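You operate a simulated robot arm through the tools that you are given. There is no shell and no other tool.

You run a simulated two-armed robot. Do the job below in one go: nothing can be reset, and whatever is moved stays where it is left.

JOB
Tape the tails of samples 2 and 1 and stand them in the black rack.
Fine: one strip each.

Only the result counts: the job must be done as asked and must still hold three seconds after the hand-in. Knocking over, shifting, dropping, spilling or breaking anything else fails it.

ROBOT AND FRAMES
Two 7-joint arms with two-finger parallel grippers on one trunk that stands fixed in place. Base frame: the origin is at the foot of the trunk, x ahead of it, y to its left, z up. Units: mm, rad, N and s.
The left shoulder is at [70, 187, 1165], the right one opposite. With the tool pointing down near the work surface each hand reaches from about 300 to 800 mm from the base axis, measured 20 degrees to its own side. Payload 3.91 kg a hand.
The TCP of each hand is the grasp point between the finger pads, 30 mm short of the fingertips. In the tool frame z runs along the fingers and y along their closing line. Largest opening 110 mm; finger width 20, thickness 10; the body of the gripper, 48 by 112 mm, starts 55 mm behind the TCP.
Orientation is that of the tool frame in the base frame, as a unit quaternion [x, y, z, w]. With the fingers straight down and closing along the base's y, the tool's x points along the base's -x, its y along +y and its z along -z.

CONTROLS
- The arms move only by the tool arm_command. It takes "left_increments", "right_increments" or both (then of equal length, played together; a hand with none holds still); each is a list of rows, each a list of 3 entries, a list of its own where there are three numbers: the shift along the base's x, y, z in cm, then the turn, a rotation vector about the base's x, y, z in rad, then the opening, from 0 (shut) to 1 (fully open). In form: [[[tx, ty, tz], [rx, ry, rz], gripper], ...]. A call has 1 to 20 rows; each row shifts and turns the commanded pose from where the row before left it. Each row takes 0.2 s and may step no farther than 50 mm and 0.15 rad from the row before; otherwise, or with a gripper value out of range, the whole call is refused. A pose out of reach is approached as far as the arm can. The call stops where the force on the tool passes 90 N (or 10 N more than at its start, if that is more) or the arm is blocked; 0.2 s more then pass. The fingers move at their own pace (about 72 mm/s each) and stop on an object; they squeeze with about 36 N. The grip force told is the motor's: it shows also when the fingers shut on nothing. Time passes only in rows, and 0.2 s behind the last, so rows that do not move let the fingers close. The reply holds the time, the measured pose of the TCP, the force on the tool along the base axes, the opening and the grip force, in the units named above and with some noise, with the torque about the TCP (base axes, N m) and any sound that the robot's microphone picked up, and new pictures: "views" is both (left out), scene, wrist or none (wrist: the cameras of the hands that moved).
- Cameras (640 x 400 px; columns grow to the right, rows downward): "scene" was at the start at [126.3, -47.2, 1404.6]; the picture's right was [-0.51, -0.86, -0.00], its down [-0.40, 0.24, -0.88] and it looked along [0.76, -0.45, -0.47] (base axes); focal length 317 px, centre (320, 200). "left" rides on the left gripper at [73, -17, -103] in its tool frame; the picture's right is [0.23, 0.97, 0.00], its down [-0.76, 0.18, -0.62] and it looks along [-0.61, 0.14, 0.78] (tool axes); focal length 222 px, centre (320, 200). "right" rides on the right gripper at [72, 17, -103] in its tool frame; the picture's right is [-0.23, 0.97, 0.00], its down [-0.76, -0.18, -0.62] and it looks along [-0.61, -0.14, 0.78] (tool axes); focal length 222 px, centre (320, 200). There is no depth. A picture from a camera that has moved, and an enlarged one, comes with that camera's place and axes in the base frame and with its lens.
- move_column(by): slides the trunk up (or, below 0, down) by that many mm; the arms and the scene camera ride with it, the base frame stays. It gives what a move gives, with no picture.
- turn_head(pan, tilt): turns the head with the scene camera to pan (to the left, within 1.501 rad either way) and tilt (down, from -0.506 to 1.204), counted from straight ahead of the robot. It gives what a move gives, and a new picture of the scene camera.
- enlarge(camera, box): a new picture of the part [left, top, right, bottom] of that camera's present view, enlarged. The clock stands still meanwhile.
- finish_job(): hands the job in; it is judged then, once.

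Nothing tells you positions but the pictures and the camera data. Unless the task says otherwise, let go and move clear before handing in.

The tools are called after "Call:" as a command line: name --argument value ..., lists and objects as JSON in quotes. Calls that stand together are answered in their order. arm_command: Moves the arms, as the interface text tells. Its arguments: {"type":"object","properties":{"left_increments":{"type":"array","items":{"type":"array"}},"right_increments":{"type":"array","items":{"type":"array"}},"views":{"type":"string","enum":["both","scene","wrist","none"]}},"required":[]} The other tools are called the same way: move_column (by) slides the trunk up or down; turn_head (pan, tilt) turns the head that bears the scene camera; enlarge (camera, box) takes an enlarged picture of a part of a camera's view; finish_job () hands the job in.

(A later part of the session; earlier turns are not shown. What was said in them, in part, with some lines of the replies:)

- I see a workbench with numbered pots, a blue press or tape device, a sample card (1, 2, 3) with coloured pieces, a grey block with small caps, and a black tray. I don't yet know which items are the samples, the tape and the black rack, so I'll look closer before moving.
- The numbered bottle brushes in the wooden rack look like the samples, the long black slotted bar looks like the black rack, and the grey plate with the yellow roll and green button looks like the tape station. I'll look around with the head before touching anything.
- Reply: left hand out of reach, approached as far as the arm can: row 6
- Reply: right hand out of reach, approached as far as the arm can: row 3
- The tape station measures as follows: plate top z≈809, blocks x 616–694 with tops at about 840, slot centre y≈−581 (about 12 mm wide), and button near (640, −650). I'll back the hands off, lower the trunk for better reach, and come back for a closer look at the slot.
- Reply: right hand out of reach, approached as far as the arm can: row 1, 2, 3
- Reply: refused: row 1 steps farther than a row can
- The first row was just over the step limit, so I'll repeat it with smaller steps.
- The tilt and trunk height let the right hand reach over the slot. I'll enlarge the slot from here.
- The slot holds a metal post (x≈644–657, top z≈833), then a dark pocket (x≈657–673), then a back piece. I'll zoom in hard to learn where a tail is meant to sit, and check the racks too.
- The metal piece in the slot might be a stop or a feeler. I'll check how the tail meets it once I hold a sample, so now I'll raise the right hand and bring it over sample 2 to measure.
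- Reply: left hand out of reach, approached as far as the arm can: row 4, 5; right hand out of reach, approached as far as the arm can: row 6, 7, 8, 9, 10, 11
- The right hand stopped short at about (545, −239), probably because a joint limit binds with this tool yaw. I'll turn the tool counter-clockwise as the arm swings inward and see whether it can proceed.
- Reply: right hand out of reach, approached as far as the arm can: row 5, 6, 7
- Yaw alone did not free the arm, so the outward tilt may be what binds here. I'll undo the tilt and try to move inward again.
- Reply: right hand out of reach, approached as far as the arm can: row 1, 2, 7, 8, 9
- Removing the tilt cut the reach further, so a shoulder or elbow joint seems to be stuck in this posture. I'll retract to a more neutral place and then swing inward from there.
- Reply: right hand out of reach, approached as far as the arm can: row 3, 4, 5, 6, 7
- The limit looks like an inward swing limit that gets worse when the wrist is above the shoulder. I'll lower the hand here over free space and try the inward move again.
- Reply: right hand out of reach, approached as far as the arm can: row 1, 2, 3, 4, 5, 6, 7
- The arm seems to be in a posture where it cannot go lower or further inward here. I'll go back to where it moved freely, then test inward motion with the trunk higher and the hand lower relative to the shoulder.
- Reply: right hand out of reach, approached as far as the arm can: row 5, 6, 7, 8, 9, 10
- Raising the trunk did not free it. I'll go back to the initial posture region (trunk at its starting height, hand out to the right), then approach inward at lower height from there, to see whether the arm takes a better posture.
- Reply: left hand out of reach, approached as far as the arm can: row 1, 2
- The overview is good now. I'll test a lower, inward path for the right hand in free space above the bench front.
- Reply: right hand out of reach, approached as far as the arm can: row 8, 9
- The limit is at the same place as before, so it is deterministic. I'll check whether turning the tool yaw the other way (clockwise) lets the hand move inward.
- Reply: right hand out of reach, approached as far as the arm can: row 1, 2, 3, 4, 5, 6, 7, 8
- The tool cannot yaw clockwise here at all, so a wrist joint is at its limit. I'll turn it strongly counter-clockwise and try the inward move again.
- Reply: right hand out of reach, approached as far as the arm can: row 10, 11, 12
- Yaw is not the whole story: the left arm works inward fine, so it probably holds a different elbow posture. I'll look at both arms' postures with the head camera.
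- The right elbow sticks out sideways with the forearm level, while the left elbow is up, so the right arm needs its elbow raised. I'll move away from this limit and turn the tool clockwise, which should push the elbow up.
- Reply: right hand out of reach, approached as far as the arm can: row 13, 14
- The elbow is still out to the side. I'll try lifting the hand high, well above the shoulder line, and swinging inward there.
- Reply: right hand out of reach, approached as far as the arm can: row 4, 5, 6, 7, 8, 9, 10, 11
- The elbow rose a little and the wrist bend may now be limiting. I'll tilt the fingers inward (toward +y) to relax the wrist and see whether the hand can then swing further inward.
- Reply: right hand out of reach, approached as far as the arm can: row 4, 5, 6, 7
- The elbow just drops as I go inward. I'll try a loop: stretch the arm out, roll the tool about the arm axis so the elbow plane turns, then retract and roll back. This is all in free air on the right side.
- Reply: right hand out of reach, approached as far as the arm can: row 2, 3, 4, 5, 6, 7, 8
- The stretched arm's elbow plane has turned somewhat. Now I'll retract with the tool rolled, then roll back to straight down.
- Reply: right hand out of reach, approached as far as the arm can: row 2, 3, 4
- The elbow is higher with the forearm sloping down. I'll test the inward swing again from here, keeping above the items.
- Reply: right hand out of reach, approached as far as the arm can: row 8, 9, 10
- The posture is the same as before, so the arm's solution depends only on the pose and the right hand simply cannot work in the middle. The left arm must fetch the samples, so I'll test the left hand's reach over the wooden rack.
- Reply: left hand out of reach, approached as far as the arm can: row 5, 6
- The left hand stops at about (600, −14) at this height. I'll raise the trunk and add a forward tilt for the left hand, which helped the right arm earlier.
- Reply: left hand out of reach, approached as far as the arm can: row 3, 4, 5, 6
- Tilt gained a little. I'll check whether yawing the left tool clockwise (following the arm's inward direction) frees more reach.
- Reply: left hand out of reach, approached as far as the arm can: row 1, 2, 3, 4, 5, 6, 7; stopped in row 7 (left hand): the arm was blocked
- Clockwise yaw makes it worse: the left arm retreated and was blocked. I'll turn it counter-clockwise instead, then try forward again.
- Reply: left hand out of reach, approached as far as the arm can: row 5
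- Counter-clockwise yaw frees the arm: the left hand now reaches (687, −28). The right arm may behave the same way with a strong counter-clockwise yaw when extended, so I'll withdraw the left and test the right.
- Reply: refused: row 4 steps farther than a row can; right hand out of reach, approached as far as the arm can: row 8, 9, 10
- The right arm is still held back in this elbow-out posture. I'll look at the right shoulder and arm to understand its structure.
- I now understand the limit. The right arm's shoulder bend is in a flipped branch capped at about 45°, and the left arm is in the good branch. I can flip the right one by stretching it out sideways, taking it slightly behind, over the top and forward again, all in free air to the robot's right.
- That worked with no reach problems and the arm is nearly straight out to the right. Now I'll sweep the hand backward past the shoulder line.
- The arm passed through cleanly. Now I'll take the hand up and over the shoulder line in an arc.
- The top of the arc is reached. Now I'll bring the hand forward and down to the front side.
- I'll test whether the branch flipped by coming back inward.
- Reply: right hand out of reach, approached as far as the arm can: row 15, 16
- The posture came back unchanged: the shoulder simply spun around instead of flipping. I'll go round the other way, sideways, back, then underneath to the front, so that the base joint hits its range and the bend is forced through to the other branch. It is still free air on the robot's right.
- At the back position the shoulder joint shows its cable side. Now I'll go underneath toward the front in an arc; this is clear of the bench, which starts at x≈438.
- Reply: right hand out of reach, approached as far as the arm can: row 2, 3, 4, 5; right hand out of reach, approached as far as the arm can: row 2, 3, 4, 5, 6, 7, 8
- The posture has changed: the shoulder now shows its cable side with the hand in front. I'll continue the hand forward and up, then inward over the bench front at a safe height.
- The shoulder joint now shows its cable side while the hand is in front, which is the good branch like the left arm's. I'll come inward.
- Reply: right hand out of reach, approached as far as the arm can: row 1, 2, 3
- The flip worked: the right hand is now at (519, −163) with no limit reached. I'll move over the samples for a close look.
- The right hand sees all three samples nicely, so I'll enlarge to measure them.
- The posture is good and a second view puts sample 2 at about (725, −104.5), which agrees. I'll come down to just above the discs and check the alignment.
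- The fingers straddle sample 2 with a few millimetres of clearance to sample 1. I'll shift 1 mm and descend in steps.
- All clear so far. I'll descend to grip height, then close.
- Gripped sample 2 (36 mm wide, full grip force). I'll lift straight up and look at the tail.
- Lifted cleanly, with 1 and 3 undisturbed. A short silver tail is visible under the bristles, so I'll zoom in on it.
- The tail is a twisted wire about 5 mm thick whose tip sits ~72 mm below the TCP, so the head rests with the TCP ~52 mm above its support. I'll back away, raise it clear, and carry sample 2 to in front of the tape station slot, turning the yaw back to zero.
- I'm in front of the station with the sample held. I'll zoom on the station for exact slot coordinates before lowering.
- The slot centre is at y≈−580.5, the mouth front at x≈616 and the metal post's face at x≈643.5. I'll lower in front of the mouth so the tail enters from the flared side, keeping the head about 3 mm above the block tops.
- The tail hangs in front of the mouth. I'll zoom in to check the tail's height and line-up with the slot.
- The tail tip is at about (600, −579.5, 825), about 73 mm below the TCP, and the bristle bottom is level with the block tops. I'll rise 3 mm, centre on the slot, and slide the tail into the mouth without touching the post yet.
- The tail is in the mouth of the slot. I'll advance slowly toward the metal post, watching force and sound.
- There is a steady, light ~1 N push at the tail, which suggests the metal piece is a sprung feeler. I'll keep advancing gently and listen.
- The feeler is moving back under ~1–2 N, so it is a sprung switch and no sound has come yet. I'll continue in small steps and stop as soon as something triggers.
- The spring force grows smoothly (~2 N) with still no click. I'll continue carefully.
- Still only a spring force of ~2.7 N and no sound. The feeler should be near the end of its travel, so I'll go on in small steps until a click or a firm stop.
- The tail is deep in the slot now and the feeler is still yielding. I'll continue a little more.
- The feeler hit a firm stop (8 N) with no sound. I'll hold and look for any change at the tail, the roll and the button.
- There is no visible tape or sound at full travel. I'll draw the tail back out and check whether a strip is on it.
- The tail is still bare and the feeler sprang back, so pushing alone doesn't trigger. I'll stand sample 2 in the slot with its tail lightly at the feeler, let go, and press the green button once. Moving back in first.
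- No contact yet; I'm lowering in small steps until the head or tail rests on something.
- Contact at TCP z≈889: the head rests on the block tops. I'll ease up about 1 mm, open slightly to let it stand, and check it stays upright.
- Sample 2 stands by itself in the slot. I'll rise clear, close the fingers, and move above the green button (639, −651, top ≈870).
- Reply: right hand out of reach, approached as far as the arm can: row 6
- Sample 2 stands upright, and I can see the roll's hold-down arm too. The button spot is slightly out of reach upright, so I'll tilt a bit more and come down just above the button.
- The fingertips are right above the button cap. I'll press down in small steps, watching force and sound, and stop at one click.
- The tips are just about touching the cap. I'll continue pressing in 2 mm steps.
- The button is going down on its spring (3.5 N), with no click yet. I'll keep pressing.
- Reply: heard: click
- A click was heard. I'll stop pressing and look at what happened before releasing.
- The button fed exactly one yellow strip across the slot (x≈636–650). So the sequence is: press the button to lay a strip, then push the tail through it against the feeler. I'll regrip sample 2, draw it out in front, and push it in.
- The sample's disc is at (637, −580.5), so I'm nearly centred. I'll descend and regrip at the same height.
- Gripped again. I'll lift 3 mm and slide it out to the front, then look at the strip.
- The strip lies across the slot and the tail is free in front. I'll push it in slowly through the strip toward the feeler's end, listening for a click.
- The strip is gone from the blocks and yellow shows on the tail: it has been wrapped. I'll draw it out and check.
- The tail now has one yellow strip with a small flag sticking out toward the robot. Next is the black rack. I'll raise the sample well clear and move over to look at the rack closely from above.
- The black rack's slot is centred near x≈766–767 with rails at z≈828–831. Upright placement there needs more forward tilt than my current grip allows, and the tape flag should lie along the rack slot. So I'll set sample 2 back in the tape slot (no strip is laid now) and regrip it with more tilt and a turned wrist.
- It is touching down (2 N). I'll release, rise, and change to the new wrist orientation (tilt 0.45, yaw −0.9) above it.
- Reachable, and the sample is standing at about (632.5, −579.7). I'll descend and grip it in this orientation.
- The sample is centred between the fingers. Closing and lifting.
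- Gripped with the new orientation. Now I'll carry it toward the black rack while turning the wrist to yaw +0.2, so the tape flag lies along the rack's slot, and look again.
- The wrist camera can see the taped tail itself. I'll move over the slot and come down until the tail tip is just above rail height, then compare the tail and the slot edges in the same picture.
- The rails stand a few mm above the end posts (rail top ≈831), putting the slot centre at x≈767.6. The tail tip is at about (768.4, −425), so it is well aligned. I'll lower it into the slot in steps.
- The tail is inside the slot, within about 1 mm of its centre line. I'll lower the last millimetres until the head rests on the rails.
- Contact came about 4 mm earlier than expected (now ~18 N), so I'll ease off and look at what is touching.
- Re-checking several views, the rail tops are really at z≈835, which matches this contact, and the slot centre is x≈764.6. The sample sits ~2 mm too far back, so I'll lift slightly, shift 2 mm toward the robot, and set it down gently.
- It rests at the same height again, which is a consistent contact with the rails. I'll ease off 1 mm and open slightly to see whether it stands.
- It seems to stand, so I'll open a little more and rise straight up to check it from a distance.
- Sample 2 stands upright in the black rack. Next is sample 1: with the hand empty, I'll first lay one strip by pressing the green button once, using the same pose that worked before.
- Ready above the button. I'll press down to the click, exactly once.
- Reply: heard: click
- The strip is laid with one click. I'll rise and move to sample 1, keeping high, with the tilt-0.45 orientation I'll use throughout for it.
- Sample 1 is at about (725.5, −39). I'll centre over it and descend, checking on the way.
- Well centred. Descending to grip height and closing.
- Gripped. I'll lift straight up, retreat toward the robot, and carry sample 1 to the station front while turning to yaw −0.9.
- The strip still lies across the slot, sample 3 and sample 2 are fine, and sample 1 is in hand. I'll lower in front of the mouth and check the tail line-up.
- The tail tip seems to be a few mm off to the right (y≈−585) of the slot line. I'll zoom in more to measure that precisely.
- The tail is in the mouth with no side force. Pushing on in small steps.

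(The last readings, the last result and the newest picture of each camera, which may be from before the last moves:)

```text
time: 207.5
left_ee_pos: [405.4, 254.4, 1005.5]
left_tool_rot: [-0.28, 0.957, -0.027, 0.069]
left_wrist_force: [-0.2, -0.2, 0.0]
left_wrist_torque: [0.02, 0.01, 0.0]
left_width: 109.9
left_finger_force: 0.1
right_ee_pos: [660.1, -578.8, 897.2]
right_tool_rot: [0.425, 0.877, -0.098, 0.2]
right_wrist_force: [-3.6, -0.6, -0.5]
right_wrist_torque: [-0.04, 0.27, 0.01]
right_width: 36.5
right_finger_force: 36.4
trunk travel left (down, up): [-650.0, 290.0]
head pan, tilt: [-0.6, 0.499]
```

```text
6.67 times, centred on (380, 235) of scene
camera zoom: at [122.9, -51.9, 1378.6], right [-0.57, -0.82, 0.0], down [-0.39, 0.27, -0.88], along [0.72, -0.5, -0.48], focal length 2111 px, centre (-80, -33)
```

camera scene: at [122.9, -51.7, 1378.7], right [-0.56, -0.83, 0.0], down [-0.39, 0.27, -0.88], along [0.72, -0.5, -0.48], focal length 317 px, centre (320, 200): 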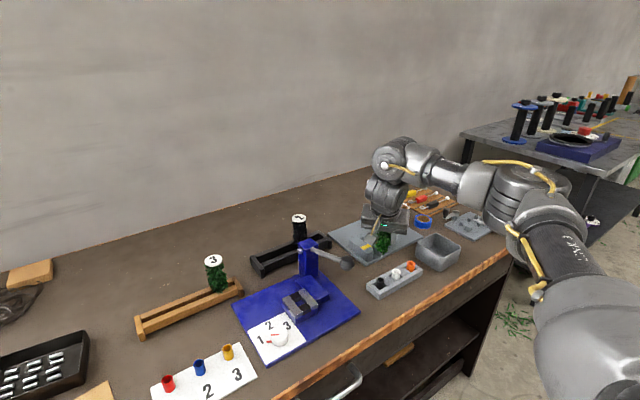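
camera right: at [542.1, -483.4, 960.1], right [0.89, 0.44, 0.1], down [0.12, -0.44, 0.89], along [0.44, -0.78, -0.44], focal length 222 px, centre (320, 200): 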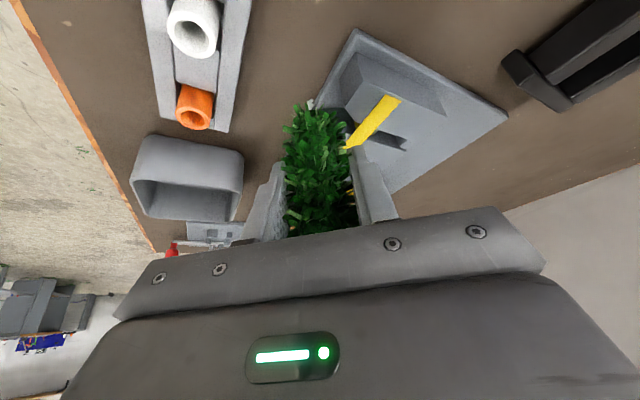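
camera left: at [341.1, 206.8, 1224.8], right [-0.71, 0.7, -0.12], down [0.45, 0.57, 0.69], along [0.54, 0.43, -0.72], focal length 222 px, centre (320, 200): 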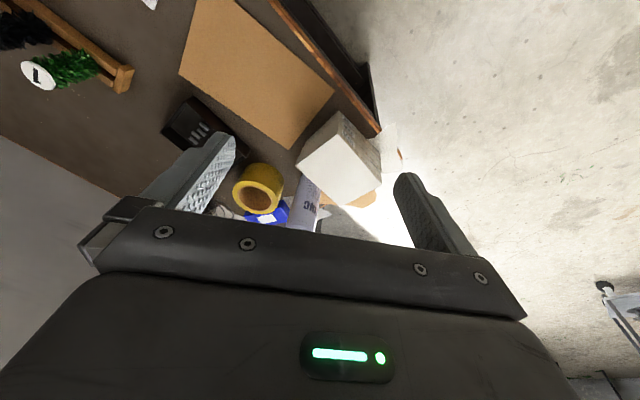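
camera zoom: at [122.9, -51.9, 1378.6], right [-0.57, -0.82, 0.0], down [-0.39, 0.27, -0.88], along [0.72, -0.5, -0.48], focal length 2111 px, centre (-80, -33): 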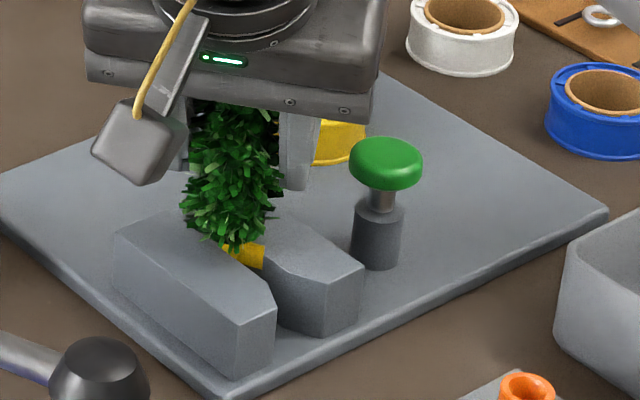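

The strip has wrapped onto the tail. I'll withdraw it, lift, and check.

Call:
arm_command --right_increments '[[[-1.0, 0, 0], [0, 0, 0], 0], [[-1.5, 0, 0], [0, 0, 0], 0], [[-1.5, 0, 0], [0, 0, 0], 0], [[-1.5, 0, 0.2], [0, 0, 0], 0], [[-1.0, 0, 2.0], [0, 0, 0], 0], [[0, 0, 4.0], [0, 0, 0], 0], [[0, 0, 4.0], [0, 0, 0], 0], [[0, 0, 2.0], [0, 0, 0], 0], [[0, 0, 0], [0, 0, 0], 0]]' --views "both"

Call:
enlarge --camera "scene" --box '[345, 170, 425, 265]'

Call:
enlarge --camera "right" --box '[250, 20, 410, 150]'

```text
time: 209.5
left_ee_pos: [407.1, 255.1, 1005.1]
left_tool_rot: [-0.28, 0.957, -0.026, 0.069]
left_wrist_force: [0.8, 0.0, 0.0]
left_wrist_torque: [0.02, 0.02, -0.01]
left_width: 109.8
left_finger_force: 0.0
right_ee_pos: [595.3, -576.7, 1018.9]
right_tool_rot: [0.425, 0.877, -0.098, 0.199]
right_wrist_force: [-0.6, 0.0, -0.6]
right_wrist_torque: [0.03, 0.01, 0.01]
right_width: 36.5
right_finger_force: 36.4
trunk travel left (down, up): [-650.0, 290.0]
head pan, tilt: [-0.6, 0.499]
camera scene: at [123.4, -52.1, 1378.6], right [-0.57, -0.82, 0.0], down [-0.4, 0.27, -0.88], along [0.72, -0.5, -0.48], focal length 317 px, centre (320, 200)
camera right: at [540.0, -481.2, 1081.7], right [0.89, 0.44, 0.1], down [0.12, -0.44, 0.89], along [0.44, -0.78, -0.44], focal length 222 px, centre (320, 200)
```

scene: 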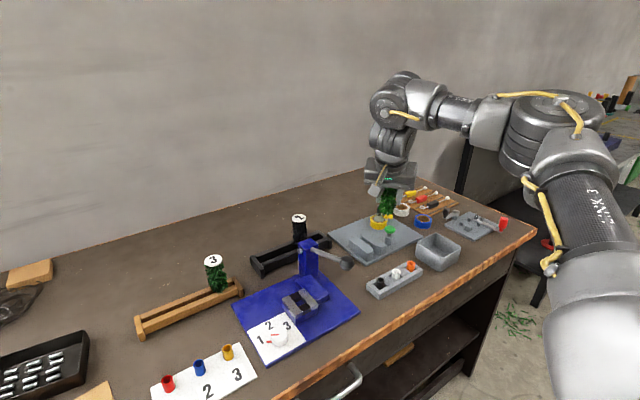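
right: 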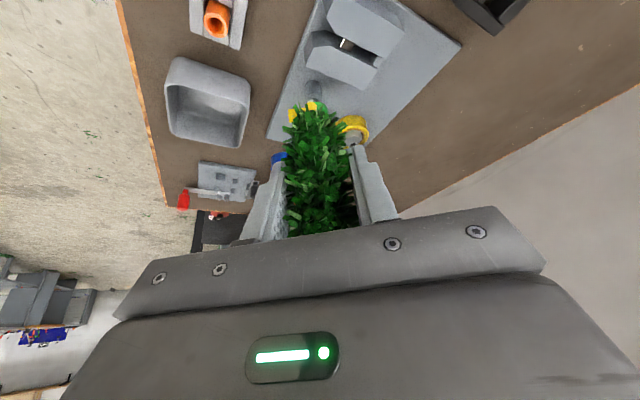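

```text
4.21 times, centred on (385, 218) of scene
camera zoom: at [123.4, -52.1, 1378.6], right [-0.57, -0.82, 0.0], down [-0.4, 0.27, -0.88], along [0.72, -0.5, -0.48], focal length 1333 px, centre (46, 126)
```

zoom: 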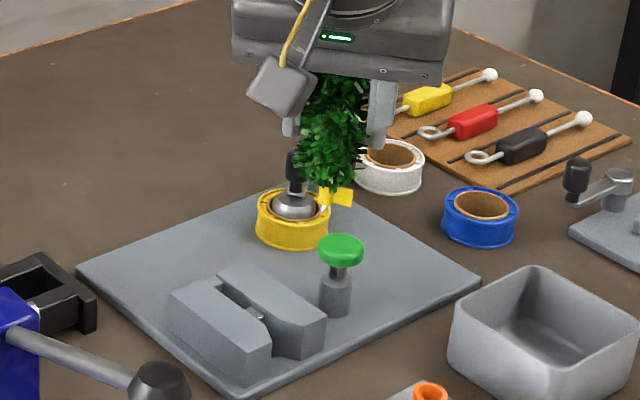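

```text
3.08 times, centred on (330, 85) of right
camera zoom: at [540.0, -481.2, 1081.7], right [0.89, 0.44, 0.1], down [0.12, -0.44, 0.89], along [0.44, -0.78, -0.44], focal length 684 px, centre (289, 554)
```

zoom: 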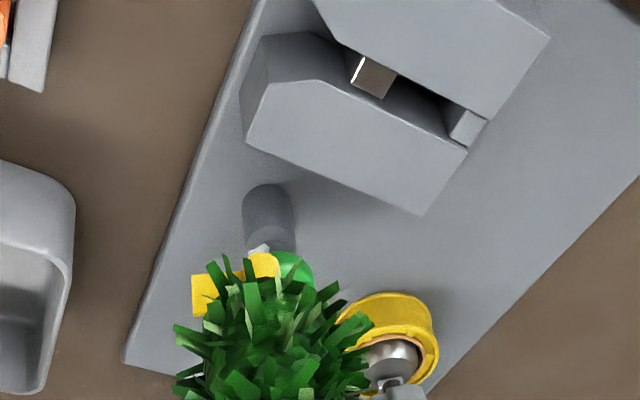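

Sample 1's tail carries one strip with its flag to the front. I'll carry it to the black rack, turning to yaw +0.2, aiming for y≈−338 beside sample 2.

Call:
arm_command --right_increments '[[[0.86, 2.15, 0], [0, 0, 0.1], 0], [[0.86, 2.15, 0], [0, 0, 0.1], 0], [[0.86, 2.15, 0], [0, 0, 0.1], 0], [[0.86, 2.15, 0], [0, 0, 0.1], 0], [[0.86, 2.15, 0], [0, 0, 0.1], 0], [[0.86, 2.15, 0], [0, 0, 0.1], 0], [[0.86, 2.15, 0], [0, 0, 0.1], 0], [[0.86, 2.15, 0], [0, 0, 0.1], 0], [[0.86, 2.15, 0], [0, 0, 0.1], 0], [[0.86, 2.15, 0], [0, 0, 0.1], 0], [[0.86, 2.2, 0], [0, 0, 0.1], 0], [[0, 0, 0], [0, 0, 0], 0]]' --views "both"

Call:
enlarge --camera "right" --box '[180, 20, 460, 195]'

```text
time: 212.1
left_ee_pos: [405.7, 254.9, 1005.3]
left_tool_rot: [-0.281, 0.957, -0.027, 0.069]
left_wrist_force: [0.3, 0.4, -0.7]
left_wrist_torque: [0.01, 0.01, -0.02]
left_width: 110.2
left_finger_force: 0.1
right_ee_pos: [688.9, -340.6, 1017.4]
right_tool_rot: [-0.098, 0.97, 0.021, 0.221]
right_wrist_force: [-0.3, -0.2, -0.5]
right_wrist_torque: [0.02, -0.01, 0.01]
right_width: 36.5
right_finger_force: 36.0
trunk travel left (down, up): [-650.0, 290.0]
head pan, tilt: [-0.6, 0.499]
camera scene: at [122.9, -52.1, 1378.6], right [-0.56, -0.83, 0.0], down [-0.39, 0.27, -0.88], along [0.72, -0.5, -0.48], focal length 317 px, centre (320, 200)
camera right: at [577.4, -346.1, 1080.3], right [0.01, 1.0, 0.1], down [0.44, -0.09, 0.89], along [0.9, 0.04, -0.44], focal length 222 px, centre (320, 200)
```

scene: 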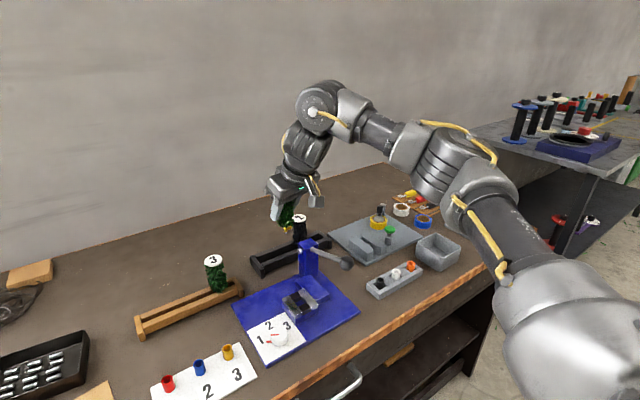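
right: 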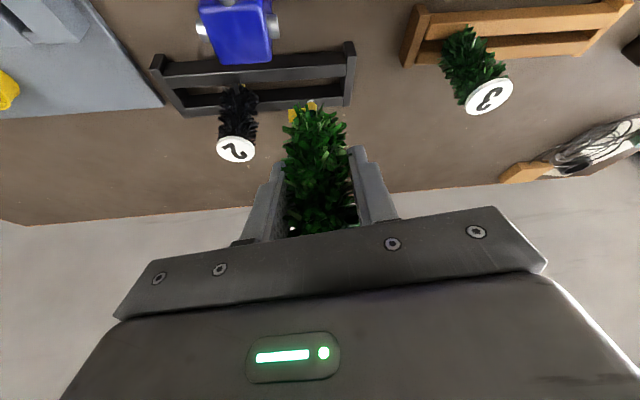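

```text
2.29 times, centred on (320, 108) of right
camera zoom: at [577.4, -346.1, 1080.3], right [0.01, 1.0, 0.1], down [0.44, -0.09, 0.89], along [0.9, 0.04, -0.44], focal length 508 px, centre (320, 411)
```

zoom: 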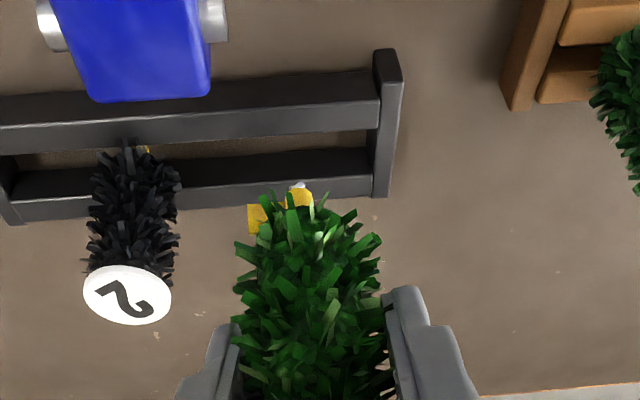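

Sample 1's tail tip is at about TCP+2 mm in x and the flag lies along the slot. I'll move over the slot and lower to just above the rails to check.

Call:
arm_command --right_increments '[[[4.0, 0, 0], [0, 0, 0], 0], [[3.4, 0, 0], [0, 0, 0], 0], [[0, 0, -3.5], [0, 0, 0], 0], [[0, 0, -3.5], [0, 0, 0], 0], [[0, 0, -2.8], [0, 0, 0], 0], [[0, 0, 0], [0, 0, 0], 0]]' --views "both"

Call:
enlarge --camera "right" --box '[180, 0, 420, 150]'

Call:
enlarge --camera "scene" --box '[240, 180, 360, 285]'

```text
time: 213.5
left_ee_pos: [406.2, 255.4, 1004.6]
left_tool_rot: [-0.28, 0.957, -0.028, 0.069]
left_wrist_force: [-0.4, 0.5, 0.1]
left_wrist_torque: [-0.01, 0.01, 0.03]
left_width: 109.9
left_finger_force: 0.0
right_ee_pos: [761.5, -340.1, 920.5]
right_tool_rot: [-0.096, 0.97, 0.021, 0.222]
right_wrist_force: [-0.7, -0.5, -0.7]
right_wrist_torque: [0.0, -0.03, 0.03]
right_width: 36.4
right_finger_force: 35.8
trunk travel left (down, up): [-650.0, 290.0]
head pan, tilt: [-0.6, 0.499]
camera scene: at [123.0, -51.9, 1378.7], right [-0.56, -0.83, 0.0], down [-0.4, 0.27, -0.88], along [0.72, -0.5, -0.48], focal length 317 px, centre (320, 200)
camera right: at [649.8, -345.8, 983.1], right [0.01, 1.0, 0.1], down [0.44, -0.09, 0.89], along [0.9, 0.03, -0.44], focal length 222 px, centre (320, 200)
```

scene: 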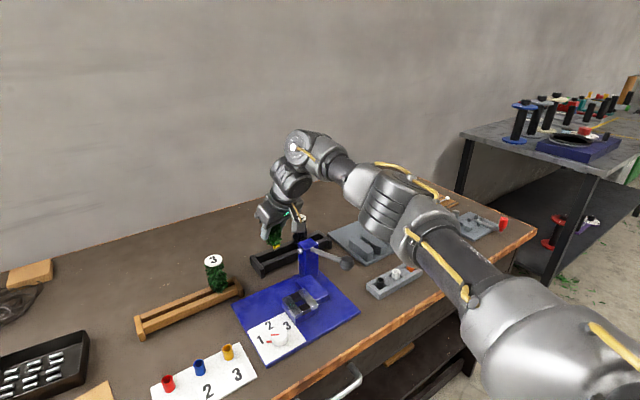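
right: 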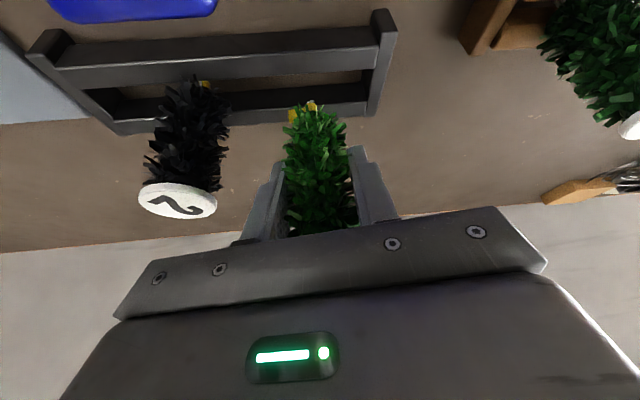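

```text
2.67 times, centred on (300, 75) of right
camera zoom: at [649.8, -345.8, 983.1], right [0.01, 1.0, 0.1], down [0.44, -0.09, 0.89], along [0.9, 0.03, -0.44], focal length 592 px, centre (373, 533)
```

zoom: 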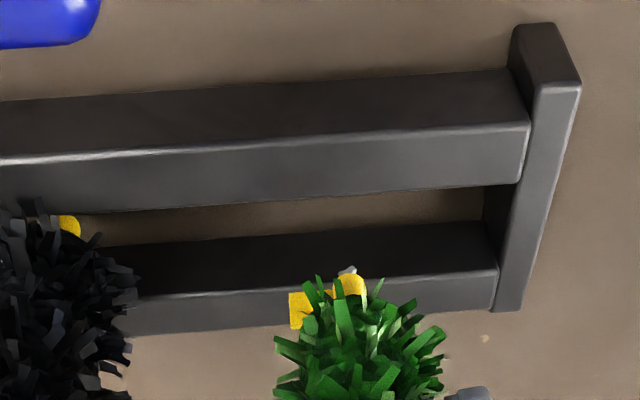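

```text
3.81 times, centred on (300, 232) of scene
camera zoom: at [123.0, -51.9, 1378.7], right [-0.56, -0.83, 0.0], down [-0.4, 0.27, -0.88], along [0.72, -0.5, -0.48], focal length 1206 px, centre (396, 76)
```

zoom: 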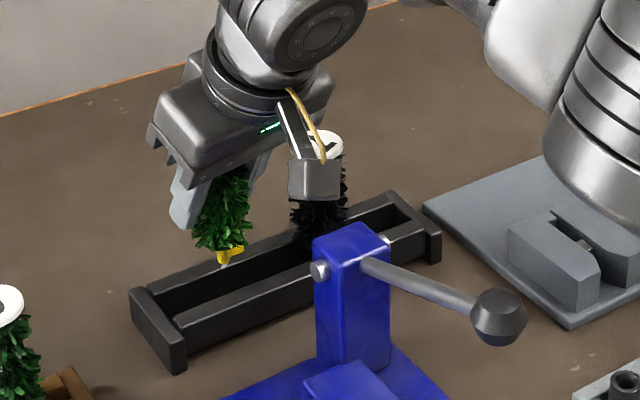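

The tail tip (762.6) is within ~1 mm of the slot centre (~764). I'll shift +1 mm and lower into the slot.

Call:
arm_command --right_increments '[[[0.1, 0, -1.2], [0, 0, 0], 0], [[0, 0, -1.0], [0, 0, 0], 0], [[0, 0, -0.4], [0, 0, 0], 0], [[0, 0, 0], [0, 0, 0], 0]]' --views "none"

Call:
enlarge --camera "right" --box '[180, 0, 420, 150]'

Call:
arm_command --right_increments '[[[0, 0, -0.15], [0, 0, 0], 0], [[0, 0, 0], [0, 0, 0], 0]]' --views "none"

```text
time: 214.5
left_ee_pos: [404.5, 255.1, 1005.2]
left_tool_rot: [-0.281, 0.957, -0.027, 0.069]
left_wrist_force: [-0.4, 0.2, 0.5]
left_wrist_torque: [0.03, 0.03, -0.01]
left_width: 109.9
left_finger_force: 0.1
right_ee_pos: [763.5, -340.7, 895.0]
right_tool_rot: [-0.096, 0.97, 0.021, 0.222]
right_wrist_force: [0.8, -0.2, -0.7]
right_wrist_torque: [0.03, 0.0, 0.0]
right_width: 36.5
right_finger_force: 35.9
trunk travel left (down, up): [-650.0, 290.0]
head pan, tilt: [-0.6, 0.499]
```

```text
2.67 times, centred on (300, 75) of right
camera zoom: at [651.7, -345.6, 957.5], right [0.01, 1.0, 0.1], down [0.44, -0.09, 0.89], along [0.9, 0.03, -0.44], focal length 592 px, centre (373, 533)
```

zoom: 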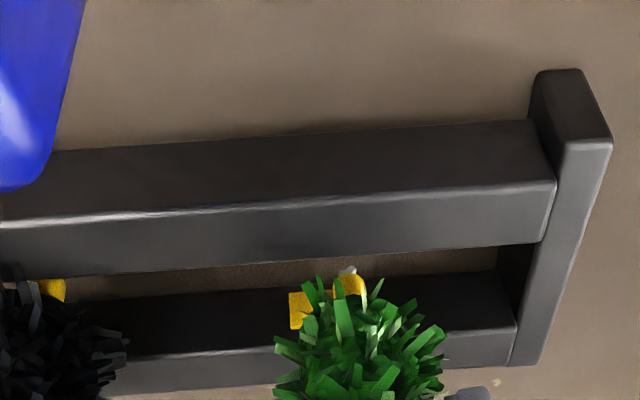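

```text
time: 215.1
left_ee_pos: [407.0, 253.3, 1004.8]
left_tool_rot: [-0.281, 0.957, -0.027, 0.068]
left_wrist_force: [0.0, 0.3, 0.3]
left_wrist_torque: [0.04, -0.03, -0.01]
left_width: 110.2
left_finger_force: 0.1
right_ee_pos: [764.3, -342.2, 893.6]
right_tool_rot: [-0.097, 0.97, 0.021, 0.222]
right_wrist_force: [-0.3, 0.3, -0.8]
right_wrist_torque: [-0.01, 0.02, -0.01]
right_width: 36.6
right_finger_force: 36.0
trunk travel left (down, up): [-650.0, 290.0]
head pan, tilt: [-0.6, 0.499]
```

Call:
arm_command --right_increments '[[[0, 0, -0.15], [0, 0, 0], 0], [[0, 0, 0], [0, 0, 0], 0]]' --views "none"

Call:
arm_command --right_increments '[[[0, 0, -0.15], [0, 0, 0], 0], [[0, 0, 0], [0, 0, 0], 0]]' --views "none"

Call:
arm_command --right_increments '[[[0, 0, -0.1], [0, 0, 0], 0], [[0, 0, 0], [0, 0, 0], 0]]' --views "none"

```text
time: 215.7
left_ee_pos: [406.6, 255.9, 1005.2]
left_tool_rot: [-0.281, 0.957, -0.026, 0.069]
left_wrist_force: [-0.3, 0.2, 0.0]
left_wrist_torque: [0.02, -0.01, -0.01]
left_width: 110.0
left_finger_force: 0.0
right_ee_pos: [764.7, -340.6, 893.2]
right_tool_rot: [-0.098, 0.97, 0.022, 0.221]
right_wrist_force: [0.1, -0.9, 0.0]
right_wrist_torque: [-0.01, 0.01, -0.01]
right_width: 36.3
right_finger_force: 36.3
trunk travel left (down, up): [-650.0, 290.0]
head pan, tilt: [-0.6, 0.499]
```

```text
time: 216.3
left_ee_pos: [405.9, 255.2, 1005.2]
left_tool_rot: [-0.28, 0.957, -0.027, 0.068]
left_wrist_force: [-0.9, 1.2, 0.1]
left_wrist_torque: [0.01, 0.04, 0.03]
left_width: 110.0
left_finger_force: 0.0
right_ee_pos: [764.9, -341.0, 891.3]
right_tool_rot: [-0.098, 0.97, 0.022, 0.221]
right_wrist_force: [0.6, -0.8, -0.3]
right_wrist_torque: [-0.01, 0.01, 0.0]
right_width: 36.5
right_finger_force: 36.3
trunk travel left (down, up): [-650.0, 290.0]
head pan, tilt: [-0.6, 0.499]
```

```text
time: 216.9
left_ee_pos: [405.7, 254.0, 1004.1]
left_tool_rot: [-0.281, 0.957, -0.026, 0.069]
left_wrist_force: [0.0, -0.9, -0.1]
left_wrist_torque: [-0.04, -0.01, -0.01]
left_width: 110.1
left_finger_force: 0.0
right_ee_pos: [764.8, -340.6, 888.5]
right_tool_rot: [-0.096, 0.97, 0.021, 0.222]
right_wrist_force: [-0.2, -0.3, -0.3]
right_wrist_torque: [-0.03, -0.03, 0.02]
right_width: 36.6
right_finger_force: 35.7
trunk travel left (down, up): [-650.0, 290.0]
head pan, tilt: [-0.6, 0.499]
```

Call:
arm_command --right_increments '[[[-0.1, 0, 0], [0, 0, 0], 0], [[0, 0, -0.1], [0, 0, 0], 0], [[0, 0, 0], [0, 0, 0], 0]]' --views "none"

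Call:
arm_command --right_increments '[[[0, 0, -0.1], [0, 0, 0], 0], [[0, 0, 0], [0, 0, 0], 0]]' --views "none"

Call:
arm_command --right_increments '[[[0, 0, -0.1], [0, 0, 0], 0], [[0, 0, 0], [0, 0, 0], 0]]' --views "none"

```text
time: 217.7
left_ee_pos: [405.9, 254.4, 1004.5]
left_tool_rot: [-0.28, 0.957, -0.027, 0.069]
left_wrist_force: [-0.4, 0.4, -0.8]
left_wrist_torque: [0.0, -0.01, 0.02]
left_width: 109.9
left_finger_force: 0.1
right_ee_pos: [764.6, -339.5, 889.1]
right_tool_rot: [-0.096, 0.97, 0.021, 0.221]
right_wrist_force: [-0.8, 0.5, -0.6]
right_wrist_torque: [0.0, -0.02, -0.02]
right_width: 36.5
right_finger_force: 36.1
trunk travel left (down, up): [-650.0, 290.0]
head pan, tilt: [-0.6, 0.499]
```

```text
time: 218.3
left_ee_pos: [405.9, 255.2, 1004.1]
left_tool_rot: [-0.281, 0.957, -0.027, 0.068]
left_wrist_force: [-0.4, 0.2, -0.6]
left_wrist_torque: [-0.01, 0.01, 0.01]
left_width: 110.2
left_finger_force: 0.2
right_ee_pos: [764.3, -340.2, 887.3]
right_tool_rot: [-0.097, 0.97, 0.021, 0.222]
right_wrist_force: [0.2, 0.0, -0.4]
right_wrist_torque: [0.03, 0.0, 0.0]
right_width: 36.6
right_finger_force: 36.4
trunk travel left (down, up): [-650.0, 290.0]
head pan, tilt: [-0.6, 0.499]
```

```text
time: 218.9
left_ee_pos: [406.0, 254.7, 1004.9]
left_tool_rot: [-0.281, 0.957, -0.027, 0.069]
left_wrist_force: [-0.3, -0.8, 0.1]
left_wrist_torque: [-0.02, 0.01, 0.02]
left_width: 109.9
left_finger_force: 0.1
right_ee_pos: [764.0, -341.0, 886.5]
right_tool_rot: [-0.097, 0.97, 0.022, 0.222]
right_wrist_force: [-0.2, -0.7, -0.9]
right_wrist_torque: [0.0, -0.01, -0.01]
right_width: 36.7
right_finger_force: 36.2
trunk travel left (down, up): [-650.0, 290.0]
head pan, tilt: [-0.6, 0.499]
```

Call:
enlarge --camera "scene" --box '[250, 190, 340, 280]'

Call:
enlarge --camera "right" --box '[240, 60, 400, 180]'

Call:
arm_command --right_increments '[[[0, 0, -0.1], [0, 0, 0], 0], [[0, 0, 0], [0, 0, 0], 0]]' --views "none"

```text
4.44 times, centred on (295, 235) of scene
camera zoom: at [123.3, -51.6, 1378.6], right [-0.56, -0.83, 0.0], down [-0.4, 0.27, -0.88], along [0.72, -0.5, -0.48], focal length 1407 px, centre (431, 44)
```

zoom: 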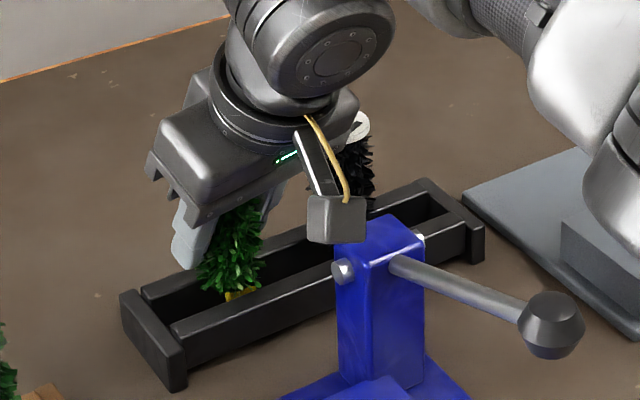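

```text
3.33 times, centred on (320, 120) of right
camera zoom: at [652.1, -346.0, 948.3], right [0.01, 1.0, 0.1], down [0.44, -0.09, 0.89], along [0.9, 0.03, -0.44], focal length 740 px, centre (320, 467)
```

zoom: 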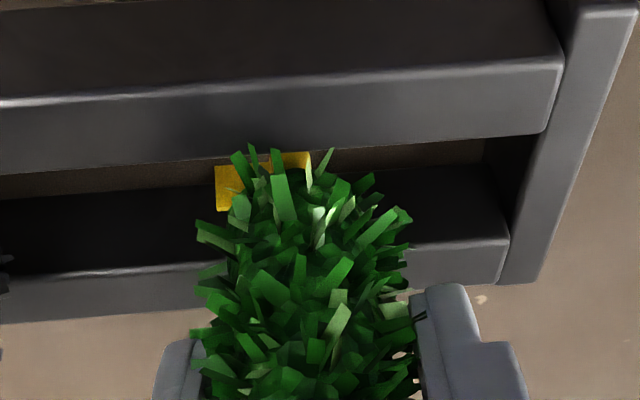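

```text
time: 219.5
left_ee_pos: [405.9, 256.0, 1004.8]
left_tool_rot: [-0.281, 0.957, -0.026, 0.069]
left_wrist_force: [0.9, 0.9, -0.1]
left_wrist_torque: [0.02, -0.03, -0.03]
left_width: 110.0
left_finger_force: 0.0
right_ee_pos: [763.0, -341.1, 884.7]
right_tool_rot: [-0.097, 0.97, 0.022, 0.221]
right_wrist_force: [0.0, 0.4, 0.3]
right_wrist_torque: [0.03, -0.03, -0.01]
right_width: 36.6
right_finger_force: 35.9
trunk travel left (down, up): [-650.0, 290.0]
head pan, tilt: [-0.6, 0.499]
```

Call:
arm_command --right_increments '[[[0.05, 0, -0.1], [0, 0, 0], 0], [[0, 0, 0], [0, 0, 0], 0]]' --views "none"

Call:
arm_command --right_increments '[[[0, 0, -0.1], [0, 0, 0], 0], [[0, 0, 0], [0, 0, 0], 0]]' --views "none"

```text
time: 220.1
left_ee_pos: [406.3, 253.0, 1004.7]
left_tool_rot: [-0.281, 0.957, -0.026, 0.069]
left_wrist_force: [-0.4, 0.1, 0.6]
left_wrist_torque: [-0.03, 0.0, 0.03]
left_width: 109.9
left_finger_force: 0.0
right_ee_pos: [766.2, -340.1, 884.2]
right_tool_rot: [-0.096, 0.97, 0.021, 0.221]
right_wrist_force: [-0.9, -0.7, -0.8]
right_wrist_torque: [-0.03, 0.01, 0.02]
right_width: 36.4
right_finger_force: 35.9
trunk travel left (down, up): [-650.0, 290.0]
head pan, tilt: [-0.6, 0.499]
```

```text
time: 220.7
left_ee_pos: [405.8, 254.6, 1004.4]
left_tool_rot: [-0.281, 0.957, -0.027, 0.068]
left_wrist_force: [-0.1, -0.4, 0.6]
left_wrist_torque: [-0.01, 0.01, 0.0]
left_width: 109.7
left_finger_force: 0.1
right_ee_pos: [763.3, -340.7, 883.9]
right_tool_rot: [-0.096, 0.97, 0.021, 0.222]
right_wrist_force: [1.2, -0.3, 1.9]
right_wrist_torque: [0.02, -0.04, -0.02]
right_width: 36.3
right_finger_force: 36.5
trunk travel left (down, up): [-650.0, 290.0]
head pan, tilt: [-0.6, 0.499]
```

Contact is starting (~2 N). One more small step to confirm it is resting.

Call:
arm_command --right_increments '[[[0, 0, -0.1], [0, 0, 0], 0], [[0, 0, 0], [0, 0, 0], 0]]' --views "wrist"

Call:
enlarge --camera "right" --box '[240, 60, 400, 180]'

```text
time: 221.3
left_ee_pos: [404.9, 255.6, 1005.7]
left_tool_rot: [-0.281, 0.957, -0.028, 0.069]
left_wrist_force: [0.7, 0.0, 0.1]
left_wrist_torque: [0.0, -0.03, -0.01]
left_width: 110.0
left_finger_force: 0.1
right_ee_pos: [763.3, -340.3, 884.8]
right_tool_rot: [-0.097, 0.97, 0.021, 0.223]
right_wrist_force: [1.2, -2.1, 7.8]
right_wrist_torque: [-0.04, 0.05, 0.04]
right_width: 36.6
right_finger_force: 36.3
trunk travel left (down, up): [-650.0, 290.0]
head pan, tilt: [-0.6, 0.499]
camera right: at [652.4, -346.3, 945.9], right [0.01, 1.0, 0.1], down [0.44, -0.09, 0.89], along [0.9, 0.03, -0.44], focal length 222 px, centre (320, 200)
```

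right: 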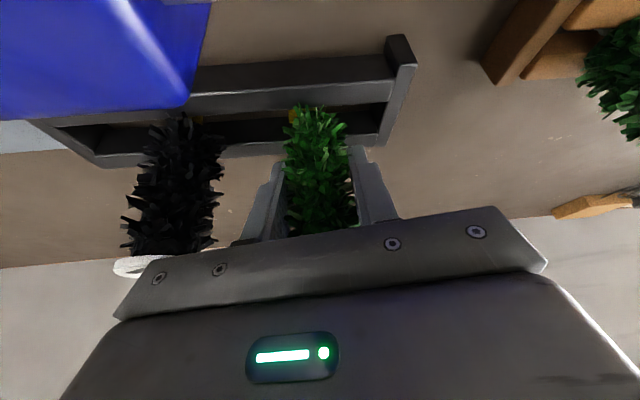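

```text
3.33 times, centred on (320, 120) of right
camera zoom: at [652.4, -346.3, 945.9], right [0.01, 1.0, 0.1], down [0.44, -0.09, 0.89], along [0.9, 0.03, -0.44], focal length 740 px, centre (320, 467)
```

zoom: 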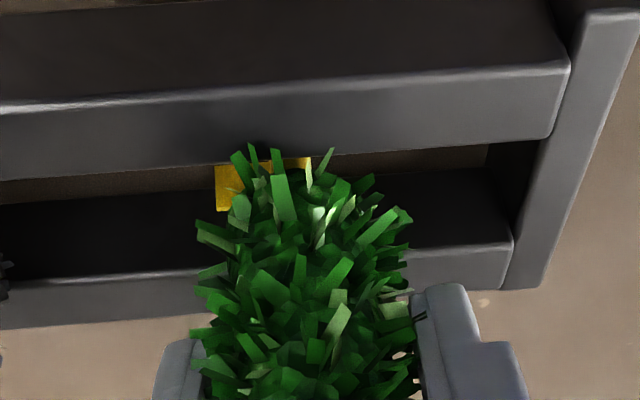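

It rests with ~8 N. I'll ease off 1 mm, open, and rise straight up.

Call:
arm_command --right_increments '[[[0, 0, 0.12], [0, 0, 0], 0], [[0, 0, 0], [0, 0, 0], 0], [[0, 0, 0], [0, 0, 0], 0.38], [[0, 0, 0], [0, 0, 0], 0.45], [[0, 0, 0], [0, 0, 0], 0.5], [[0, 0, 0], [0, 0, 0], 0.5]]' --views "wrist"

Call:
enlarge --camera "right" --box '[200, 60, 440, 240]'

Call:
enlarge --camera "scene" --box '[250, 190, 340, 280]'

```text
time: 222.7
left_ee_pos: [405.2, 255.3, 1004.3]
left_tool_rot: [-0.28, 0.957, -0.027, 0.069]
left_wrist_force: [-0.1, 0.7, -0.7]
left_wrist_torque: [0.0, -0.02, -0.03]
left_width: 110.0
left_finger_force: 0.1
right_ee_pos: [765.0, -341.1, 883.7]
right_tool_rot: [-0.097, 0.97, 0.021, 0.221]
right_wrist_force: [0.3, 0.4, -0.2]
right_wrist_torque: [0.02, 0.0, 0.02]
right_width: 55.2
right_finger_force: 0.0
trunk travel left (down, up): [-650.0, 290.0]
head pan, tilt: [-0.6, 0.499]
camera right: at [652.9, -346.3, 946.1], right [0.01, 1.0, 0.1], down [0.44, -0.09, 0.89], along [0.9, 0.03, -0.44], focal length 222 px, centre (320, 200)
```

right: 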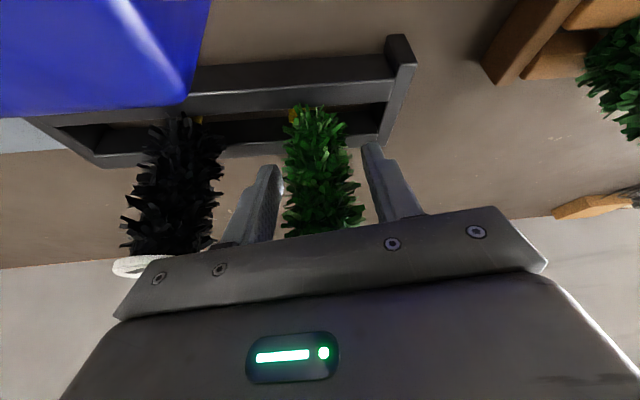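

```text
2.22 times, centred on (320, 150) of right
camera zoom: at [652.9, -346.3, 946.1], right [0.01, 1.0, 0.1], down [0.44, -0.09, 0.89], along [0.9, 0.03, -0.44], focal length 494 px, centre (320, 311)
```

zoom: 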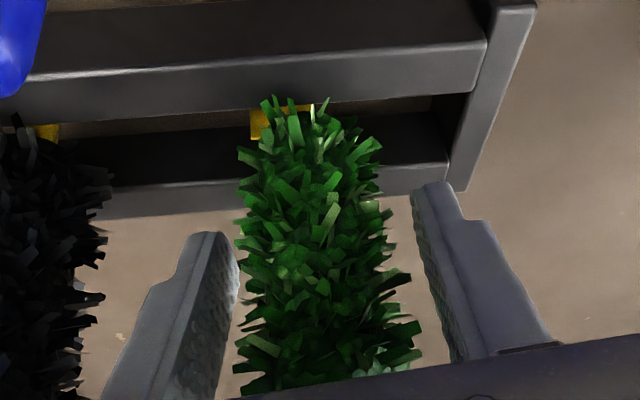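

```text
4.44 times, centred on (295, 235) of scene
camera zoom: at [123.2, -51.6, 1378.6], right [-0.56, -0.83, 0.0], down [-0.4, 0.27, -0.88], along [0.72, -0.5, -0.48], focal length 1407 px, centre (431, 44)
```

zoom: 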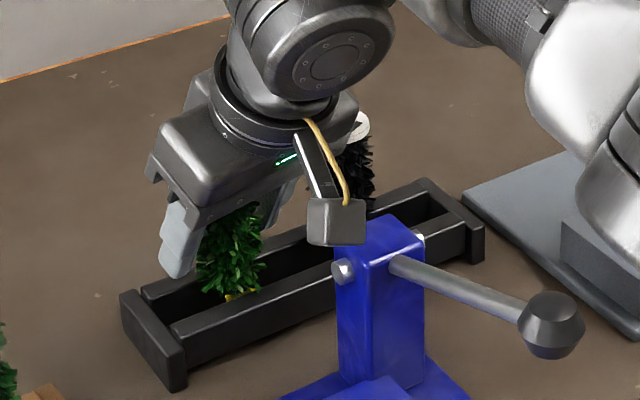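

It stands free between the fingers. Rising straight up, then backing away to check both.

Call:
arm_command --right_increments '[[[0, 0, 0.5], [0, 0, 0], 0.5], [[0, 0, 2.0], [0, 0, 0], 0.5], [[0, 0, 3.5], [0, 0, 0], 0.5], [[0, 0, 4.0], [0, 0, 0], 0.5], [[-2.0, 0, 3.0], [0, 0, 0], 0.5], [[-4.0, -1.0, 0], [0, 0, 0], 0.5], [[0, 0, 0], [0, 0, 0], 0.5]]' --views "both"

Call:
enlarge --camera "right" --box '[180, 0, 440, 180]'

Call:
enlarge --camera "scene" --box '[250, 190, 350, 280]'

```text
time: 224.3
left_ee_pos: [406.1, 255.9, 1003.6]
left_tool_rot: [-0.281, 0.957, -0.027, 0.068]
left_wrist_force: [0.0, 1.1, -0.1]
left_wrist_torque: [-0.02, 0.0, -0.01]
left_width: 110.1
left_finger_force: 0.1
right_ee_pos: [707.2, -350.8, 1013.1]
right_tool_rot: [-0.097, 0.97, 0.021, 0.221]
right_wrist_force: [0.0, 0.1, 0.0]
right_wrist_torque: [-0.04, 0.03, -0.02]
right_width: 54.9
right_finger_force: 0.0
trunk travel left (down, up): [-650.0, 290.0]
head pan, tilt: [-0.6, 0.499]
camera scene: at [124.5, -49.8, 1378.5], right [-0.56, -0.83, 0.0], down [-0.4, 0.27, -0.88], along [0.72, -0.5, -0.48], focal length 317 px, centre (320, 200)
camera right: at [594.9, -355.5, 1076.4], right [0.01, 1.0, 0.1], down [0.44, -0.09, 0.89], along [0.9, 0.03, -0.44], focal length 222 px, centre (320, 200)
```

scene: 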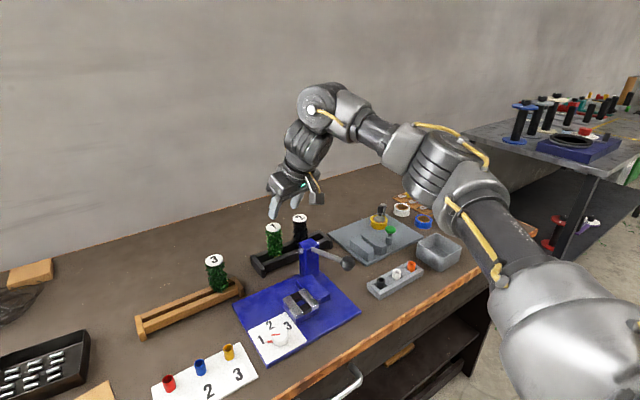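
right: 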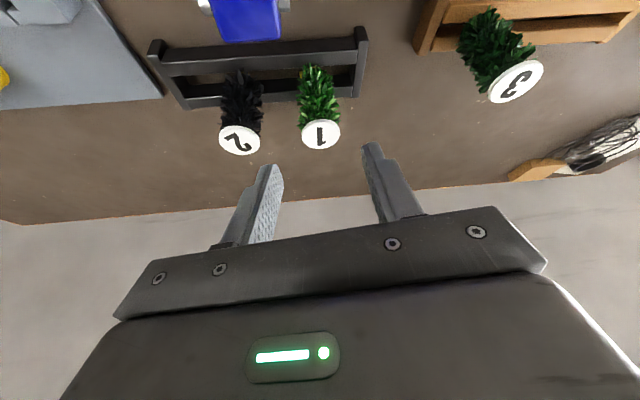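

```text
2.22 times, centred on (310, 90) of right
camera zoom: at [594.9, -355.5, 1076.4], right [0.01, 1.0, 0.1], down [0.44, -0.09, 0.89], along [0.9, 0.03, -0.44], focal length 494 px, centre (342, 444)
```

zoom: 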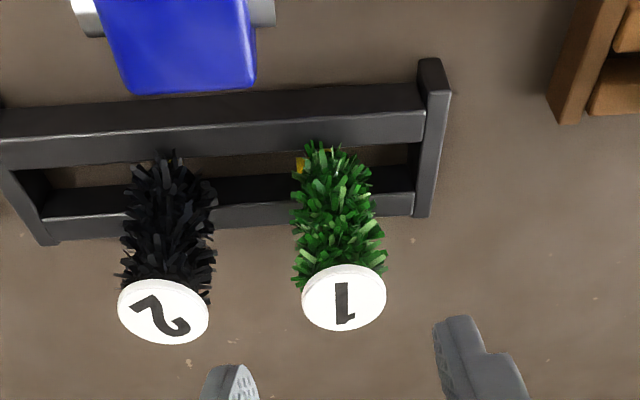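

```text
4.44 times, centred on (300, 235) of scene
camera zoom: at [124.5, -49.8, 1378.5], right [-0.56, -0.83, 0.0], down [-0.4, 0.27, -0.88], along [0.72, -0.5, -0.48], focal length 1407 px, centre (409, 44)
```

zoom: 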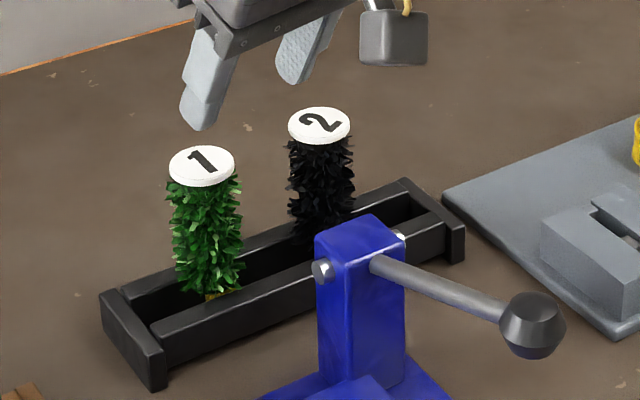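

Both samples 1 and 2 stand upright in the black rack, and sample 3 is untouched. I'll move the hand clear and do a final check of the whole bench.

Call:
arm_command --right_increments '[[[-3.0, -2.0, 2.5], [0, 0, 0], 0.5], [[-3.5, -2.5, 2.0], [0, 0, 0], 0.5], [[-3.5, -2.5, 2.0], [0, 0, 0], 0.5], [[-3.5, -2.5, 0], [0, 0, 0], 0.5], [[0, 0, 0], [0, 0, 0], 0.5], [[0, 0, 0], [0, 0, 0], 0.5]]' --views "both"

Call:
turn_head --pan -0.45 --tilt 0.65

Call:
enlarge --camera "scene" --box '[250, 80, 450, 220]'

Call:
enlarge --camera "scene" --box '[280, 90, 360, 160]'

```text
time: 225.7
left_ee_pos: [404.8, 254.5, 1005.4]
left_tool_rot: [-0.281, 0.957, -0.026, 0.069]
left_wrist_force: [0.3, 0.8, 0.2]
left_wrist_torque: [-0.03, -0.04, -0.02]
left_width: 109.9
left_finger_force: 0.1
right_ee_pos: [570.8, -447.0, 1080.3]
right_tool_rot: [-0.097, 0.97, 0.021, 0.221]
right_wrist_force: [0.1, 0.6, 0.2]
right_wrist_torque: [0.0, -0.03, -0.03]
right_width: 54.9
right_finger_force: 0.0
trunk travel left (down, up): [-650.0, 290.0]
head pan, tilt: [-0.6, 0.499]
camera scene: at [122.6, -51.8, 1378.7], right [-0.56, -0.83, 0.0], down [-0.39, 0.27, -0.88], along [0.72, -0.5, -0.48], focal length 317 px, centre (320, 200)
camera right: at [459.4, -452.6, 1142.2], right [0.01, 1.0, 0.1], down [0.44, -0.09, 0.89], along [0.9, 0.03, -0.44], focal length 222 px, centre (320, 200)
```

scene: 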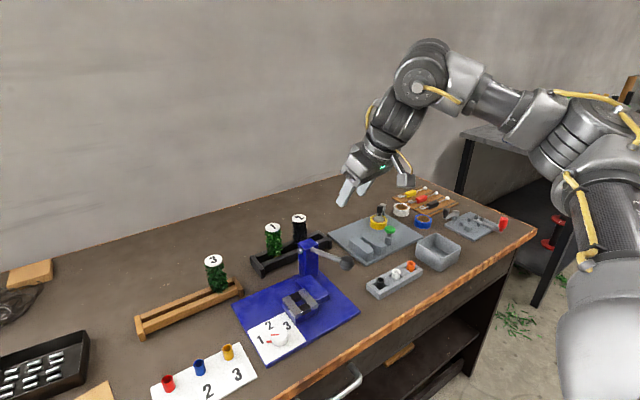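
right: 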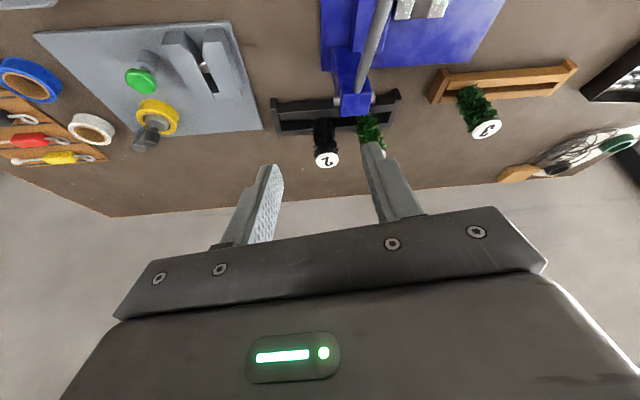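

```text
time: 226.4
left_ee_pos: [405.3, 254.9, 1005.5]
left_tool_rot: [-0.28, 0.957, -0.026, 0.069]
left_wrist_force: [0.1, 0.0, 0.0]
left_wrist_torque: [-0.01, -0.01, 0.03]
left_width: 110.2
left_finger_force: 0.1
right_ee_pos: [571.5, -447.1, 1080.5]
right_tool_rot: [-0.096, 0.97, 0.021, 0.22]
right_wrist_force: [-0.3, 0.1, 0.4]
right_wrist_torque: [0.03, -0.01, 0.01]
right_width: 54.8
right_finger_force: 0.0
trunk travel left (down, up): [-650.0, 290.0]
head pan, tilt: [-0.45, 0.649]
camera scene: at [126.2, -38.4, 1365.3], right [-0.44, -0.9, 0.0], down [-0.54, 0.26, -0.8], along [0.72, -0.35, -0.6], focal length 317 px, centre (320, 200)
```

scene: 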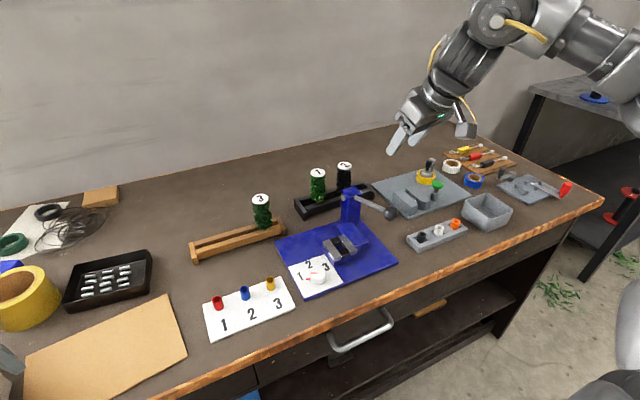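

```text
2.86 times, centred on (350, 150) of scene
camera zoom: at [126.2, -38.4, 1365.3], right [-0.44, -0.9, 0.0], down [-0.54, 0.26, -0.8], along [0.72, -0.35, -0.6], focal length 905 px, centre (234, 343)
```

zoom: 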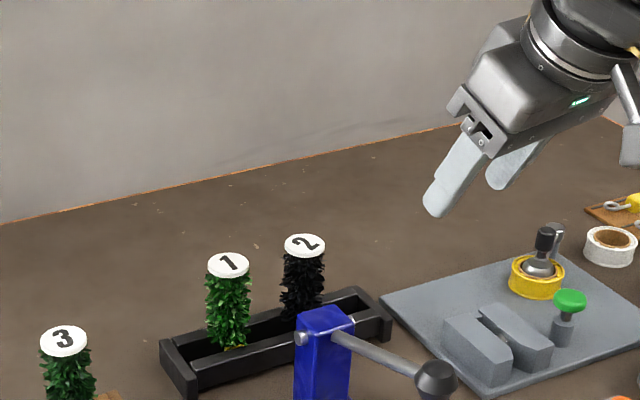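

```text
5.71 times, centred on (320, 125) of scene
camera zoom: at [126.2, -38.4, 1365.3], right [-0.44, -0.9, 0.0], down [-0.54, 0.26, -0.8], along [0.72, -0.35, -0.6], focal length 1809 px, centre (320, 629)
```

zoom: 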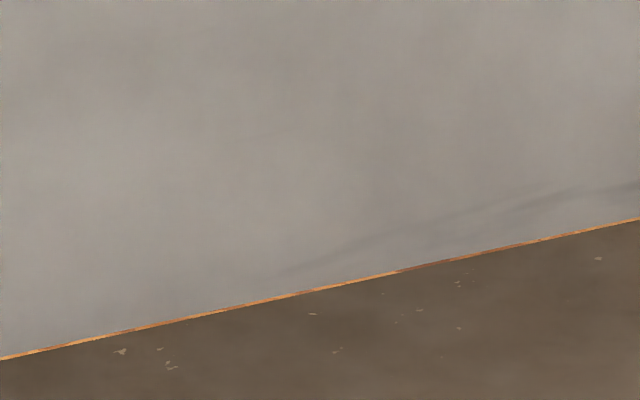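

The final check shows both taped samples, 2 and 1, upright in the black rack, sample 3 still in the wooden rack, and the tape station cleared with no strip left over. Nothing else has moved, and both hands are empty and clear. I'm handing in.

Call:
finish_job

```text
The job is handed in.
```

Samples 2 and 1 each have one yellow strip on the tail and are standing upright in the black rack. I've handed the job in, but no verdict has come back yet.

- **Taping:** The yellow roll was already loaded, so I used it. For each sample I pressed the green button once to lay a strip across the slot, then pushed the tail in until it wrapped. No strip was left over.
- **Flags:** Each strip has a small loose end. I turned the samples so these lie along the rack slot.
- **Other items:** Sample 3 is still in the wooden rack, and nothing else looked moved in the final pictures. I released both samples and moved the right hand clear. The left hand never held anything.
- **Left arm stop:** Early on, while I was testing reach, the left arm was reported blocked once in mid-air. I saw no sign in later pictures that it had touched anything.
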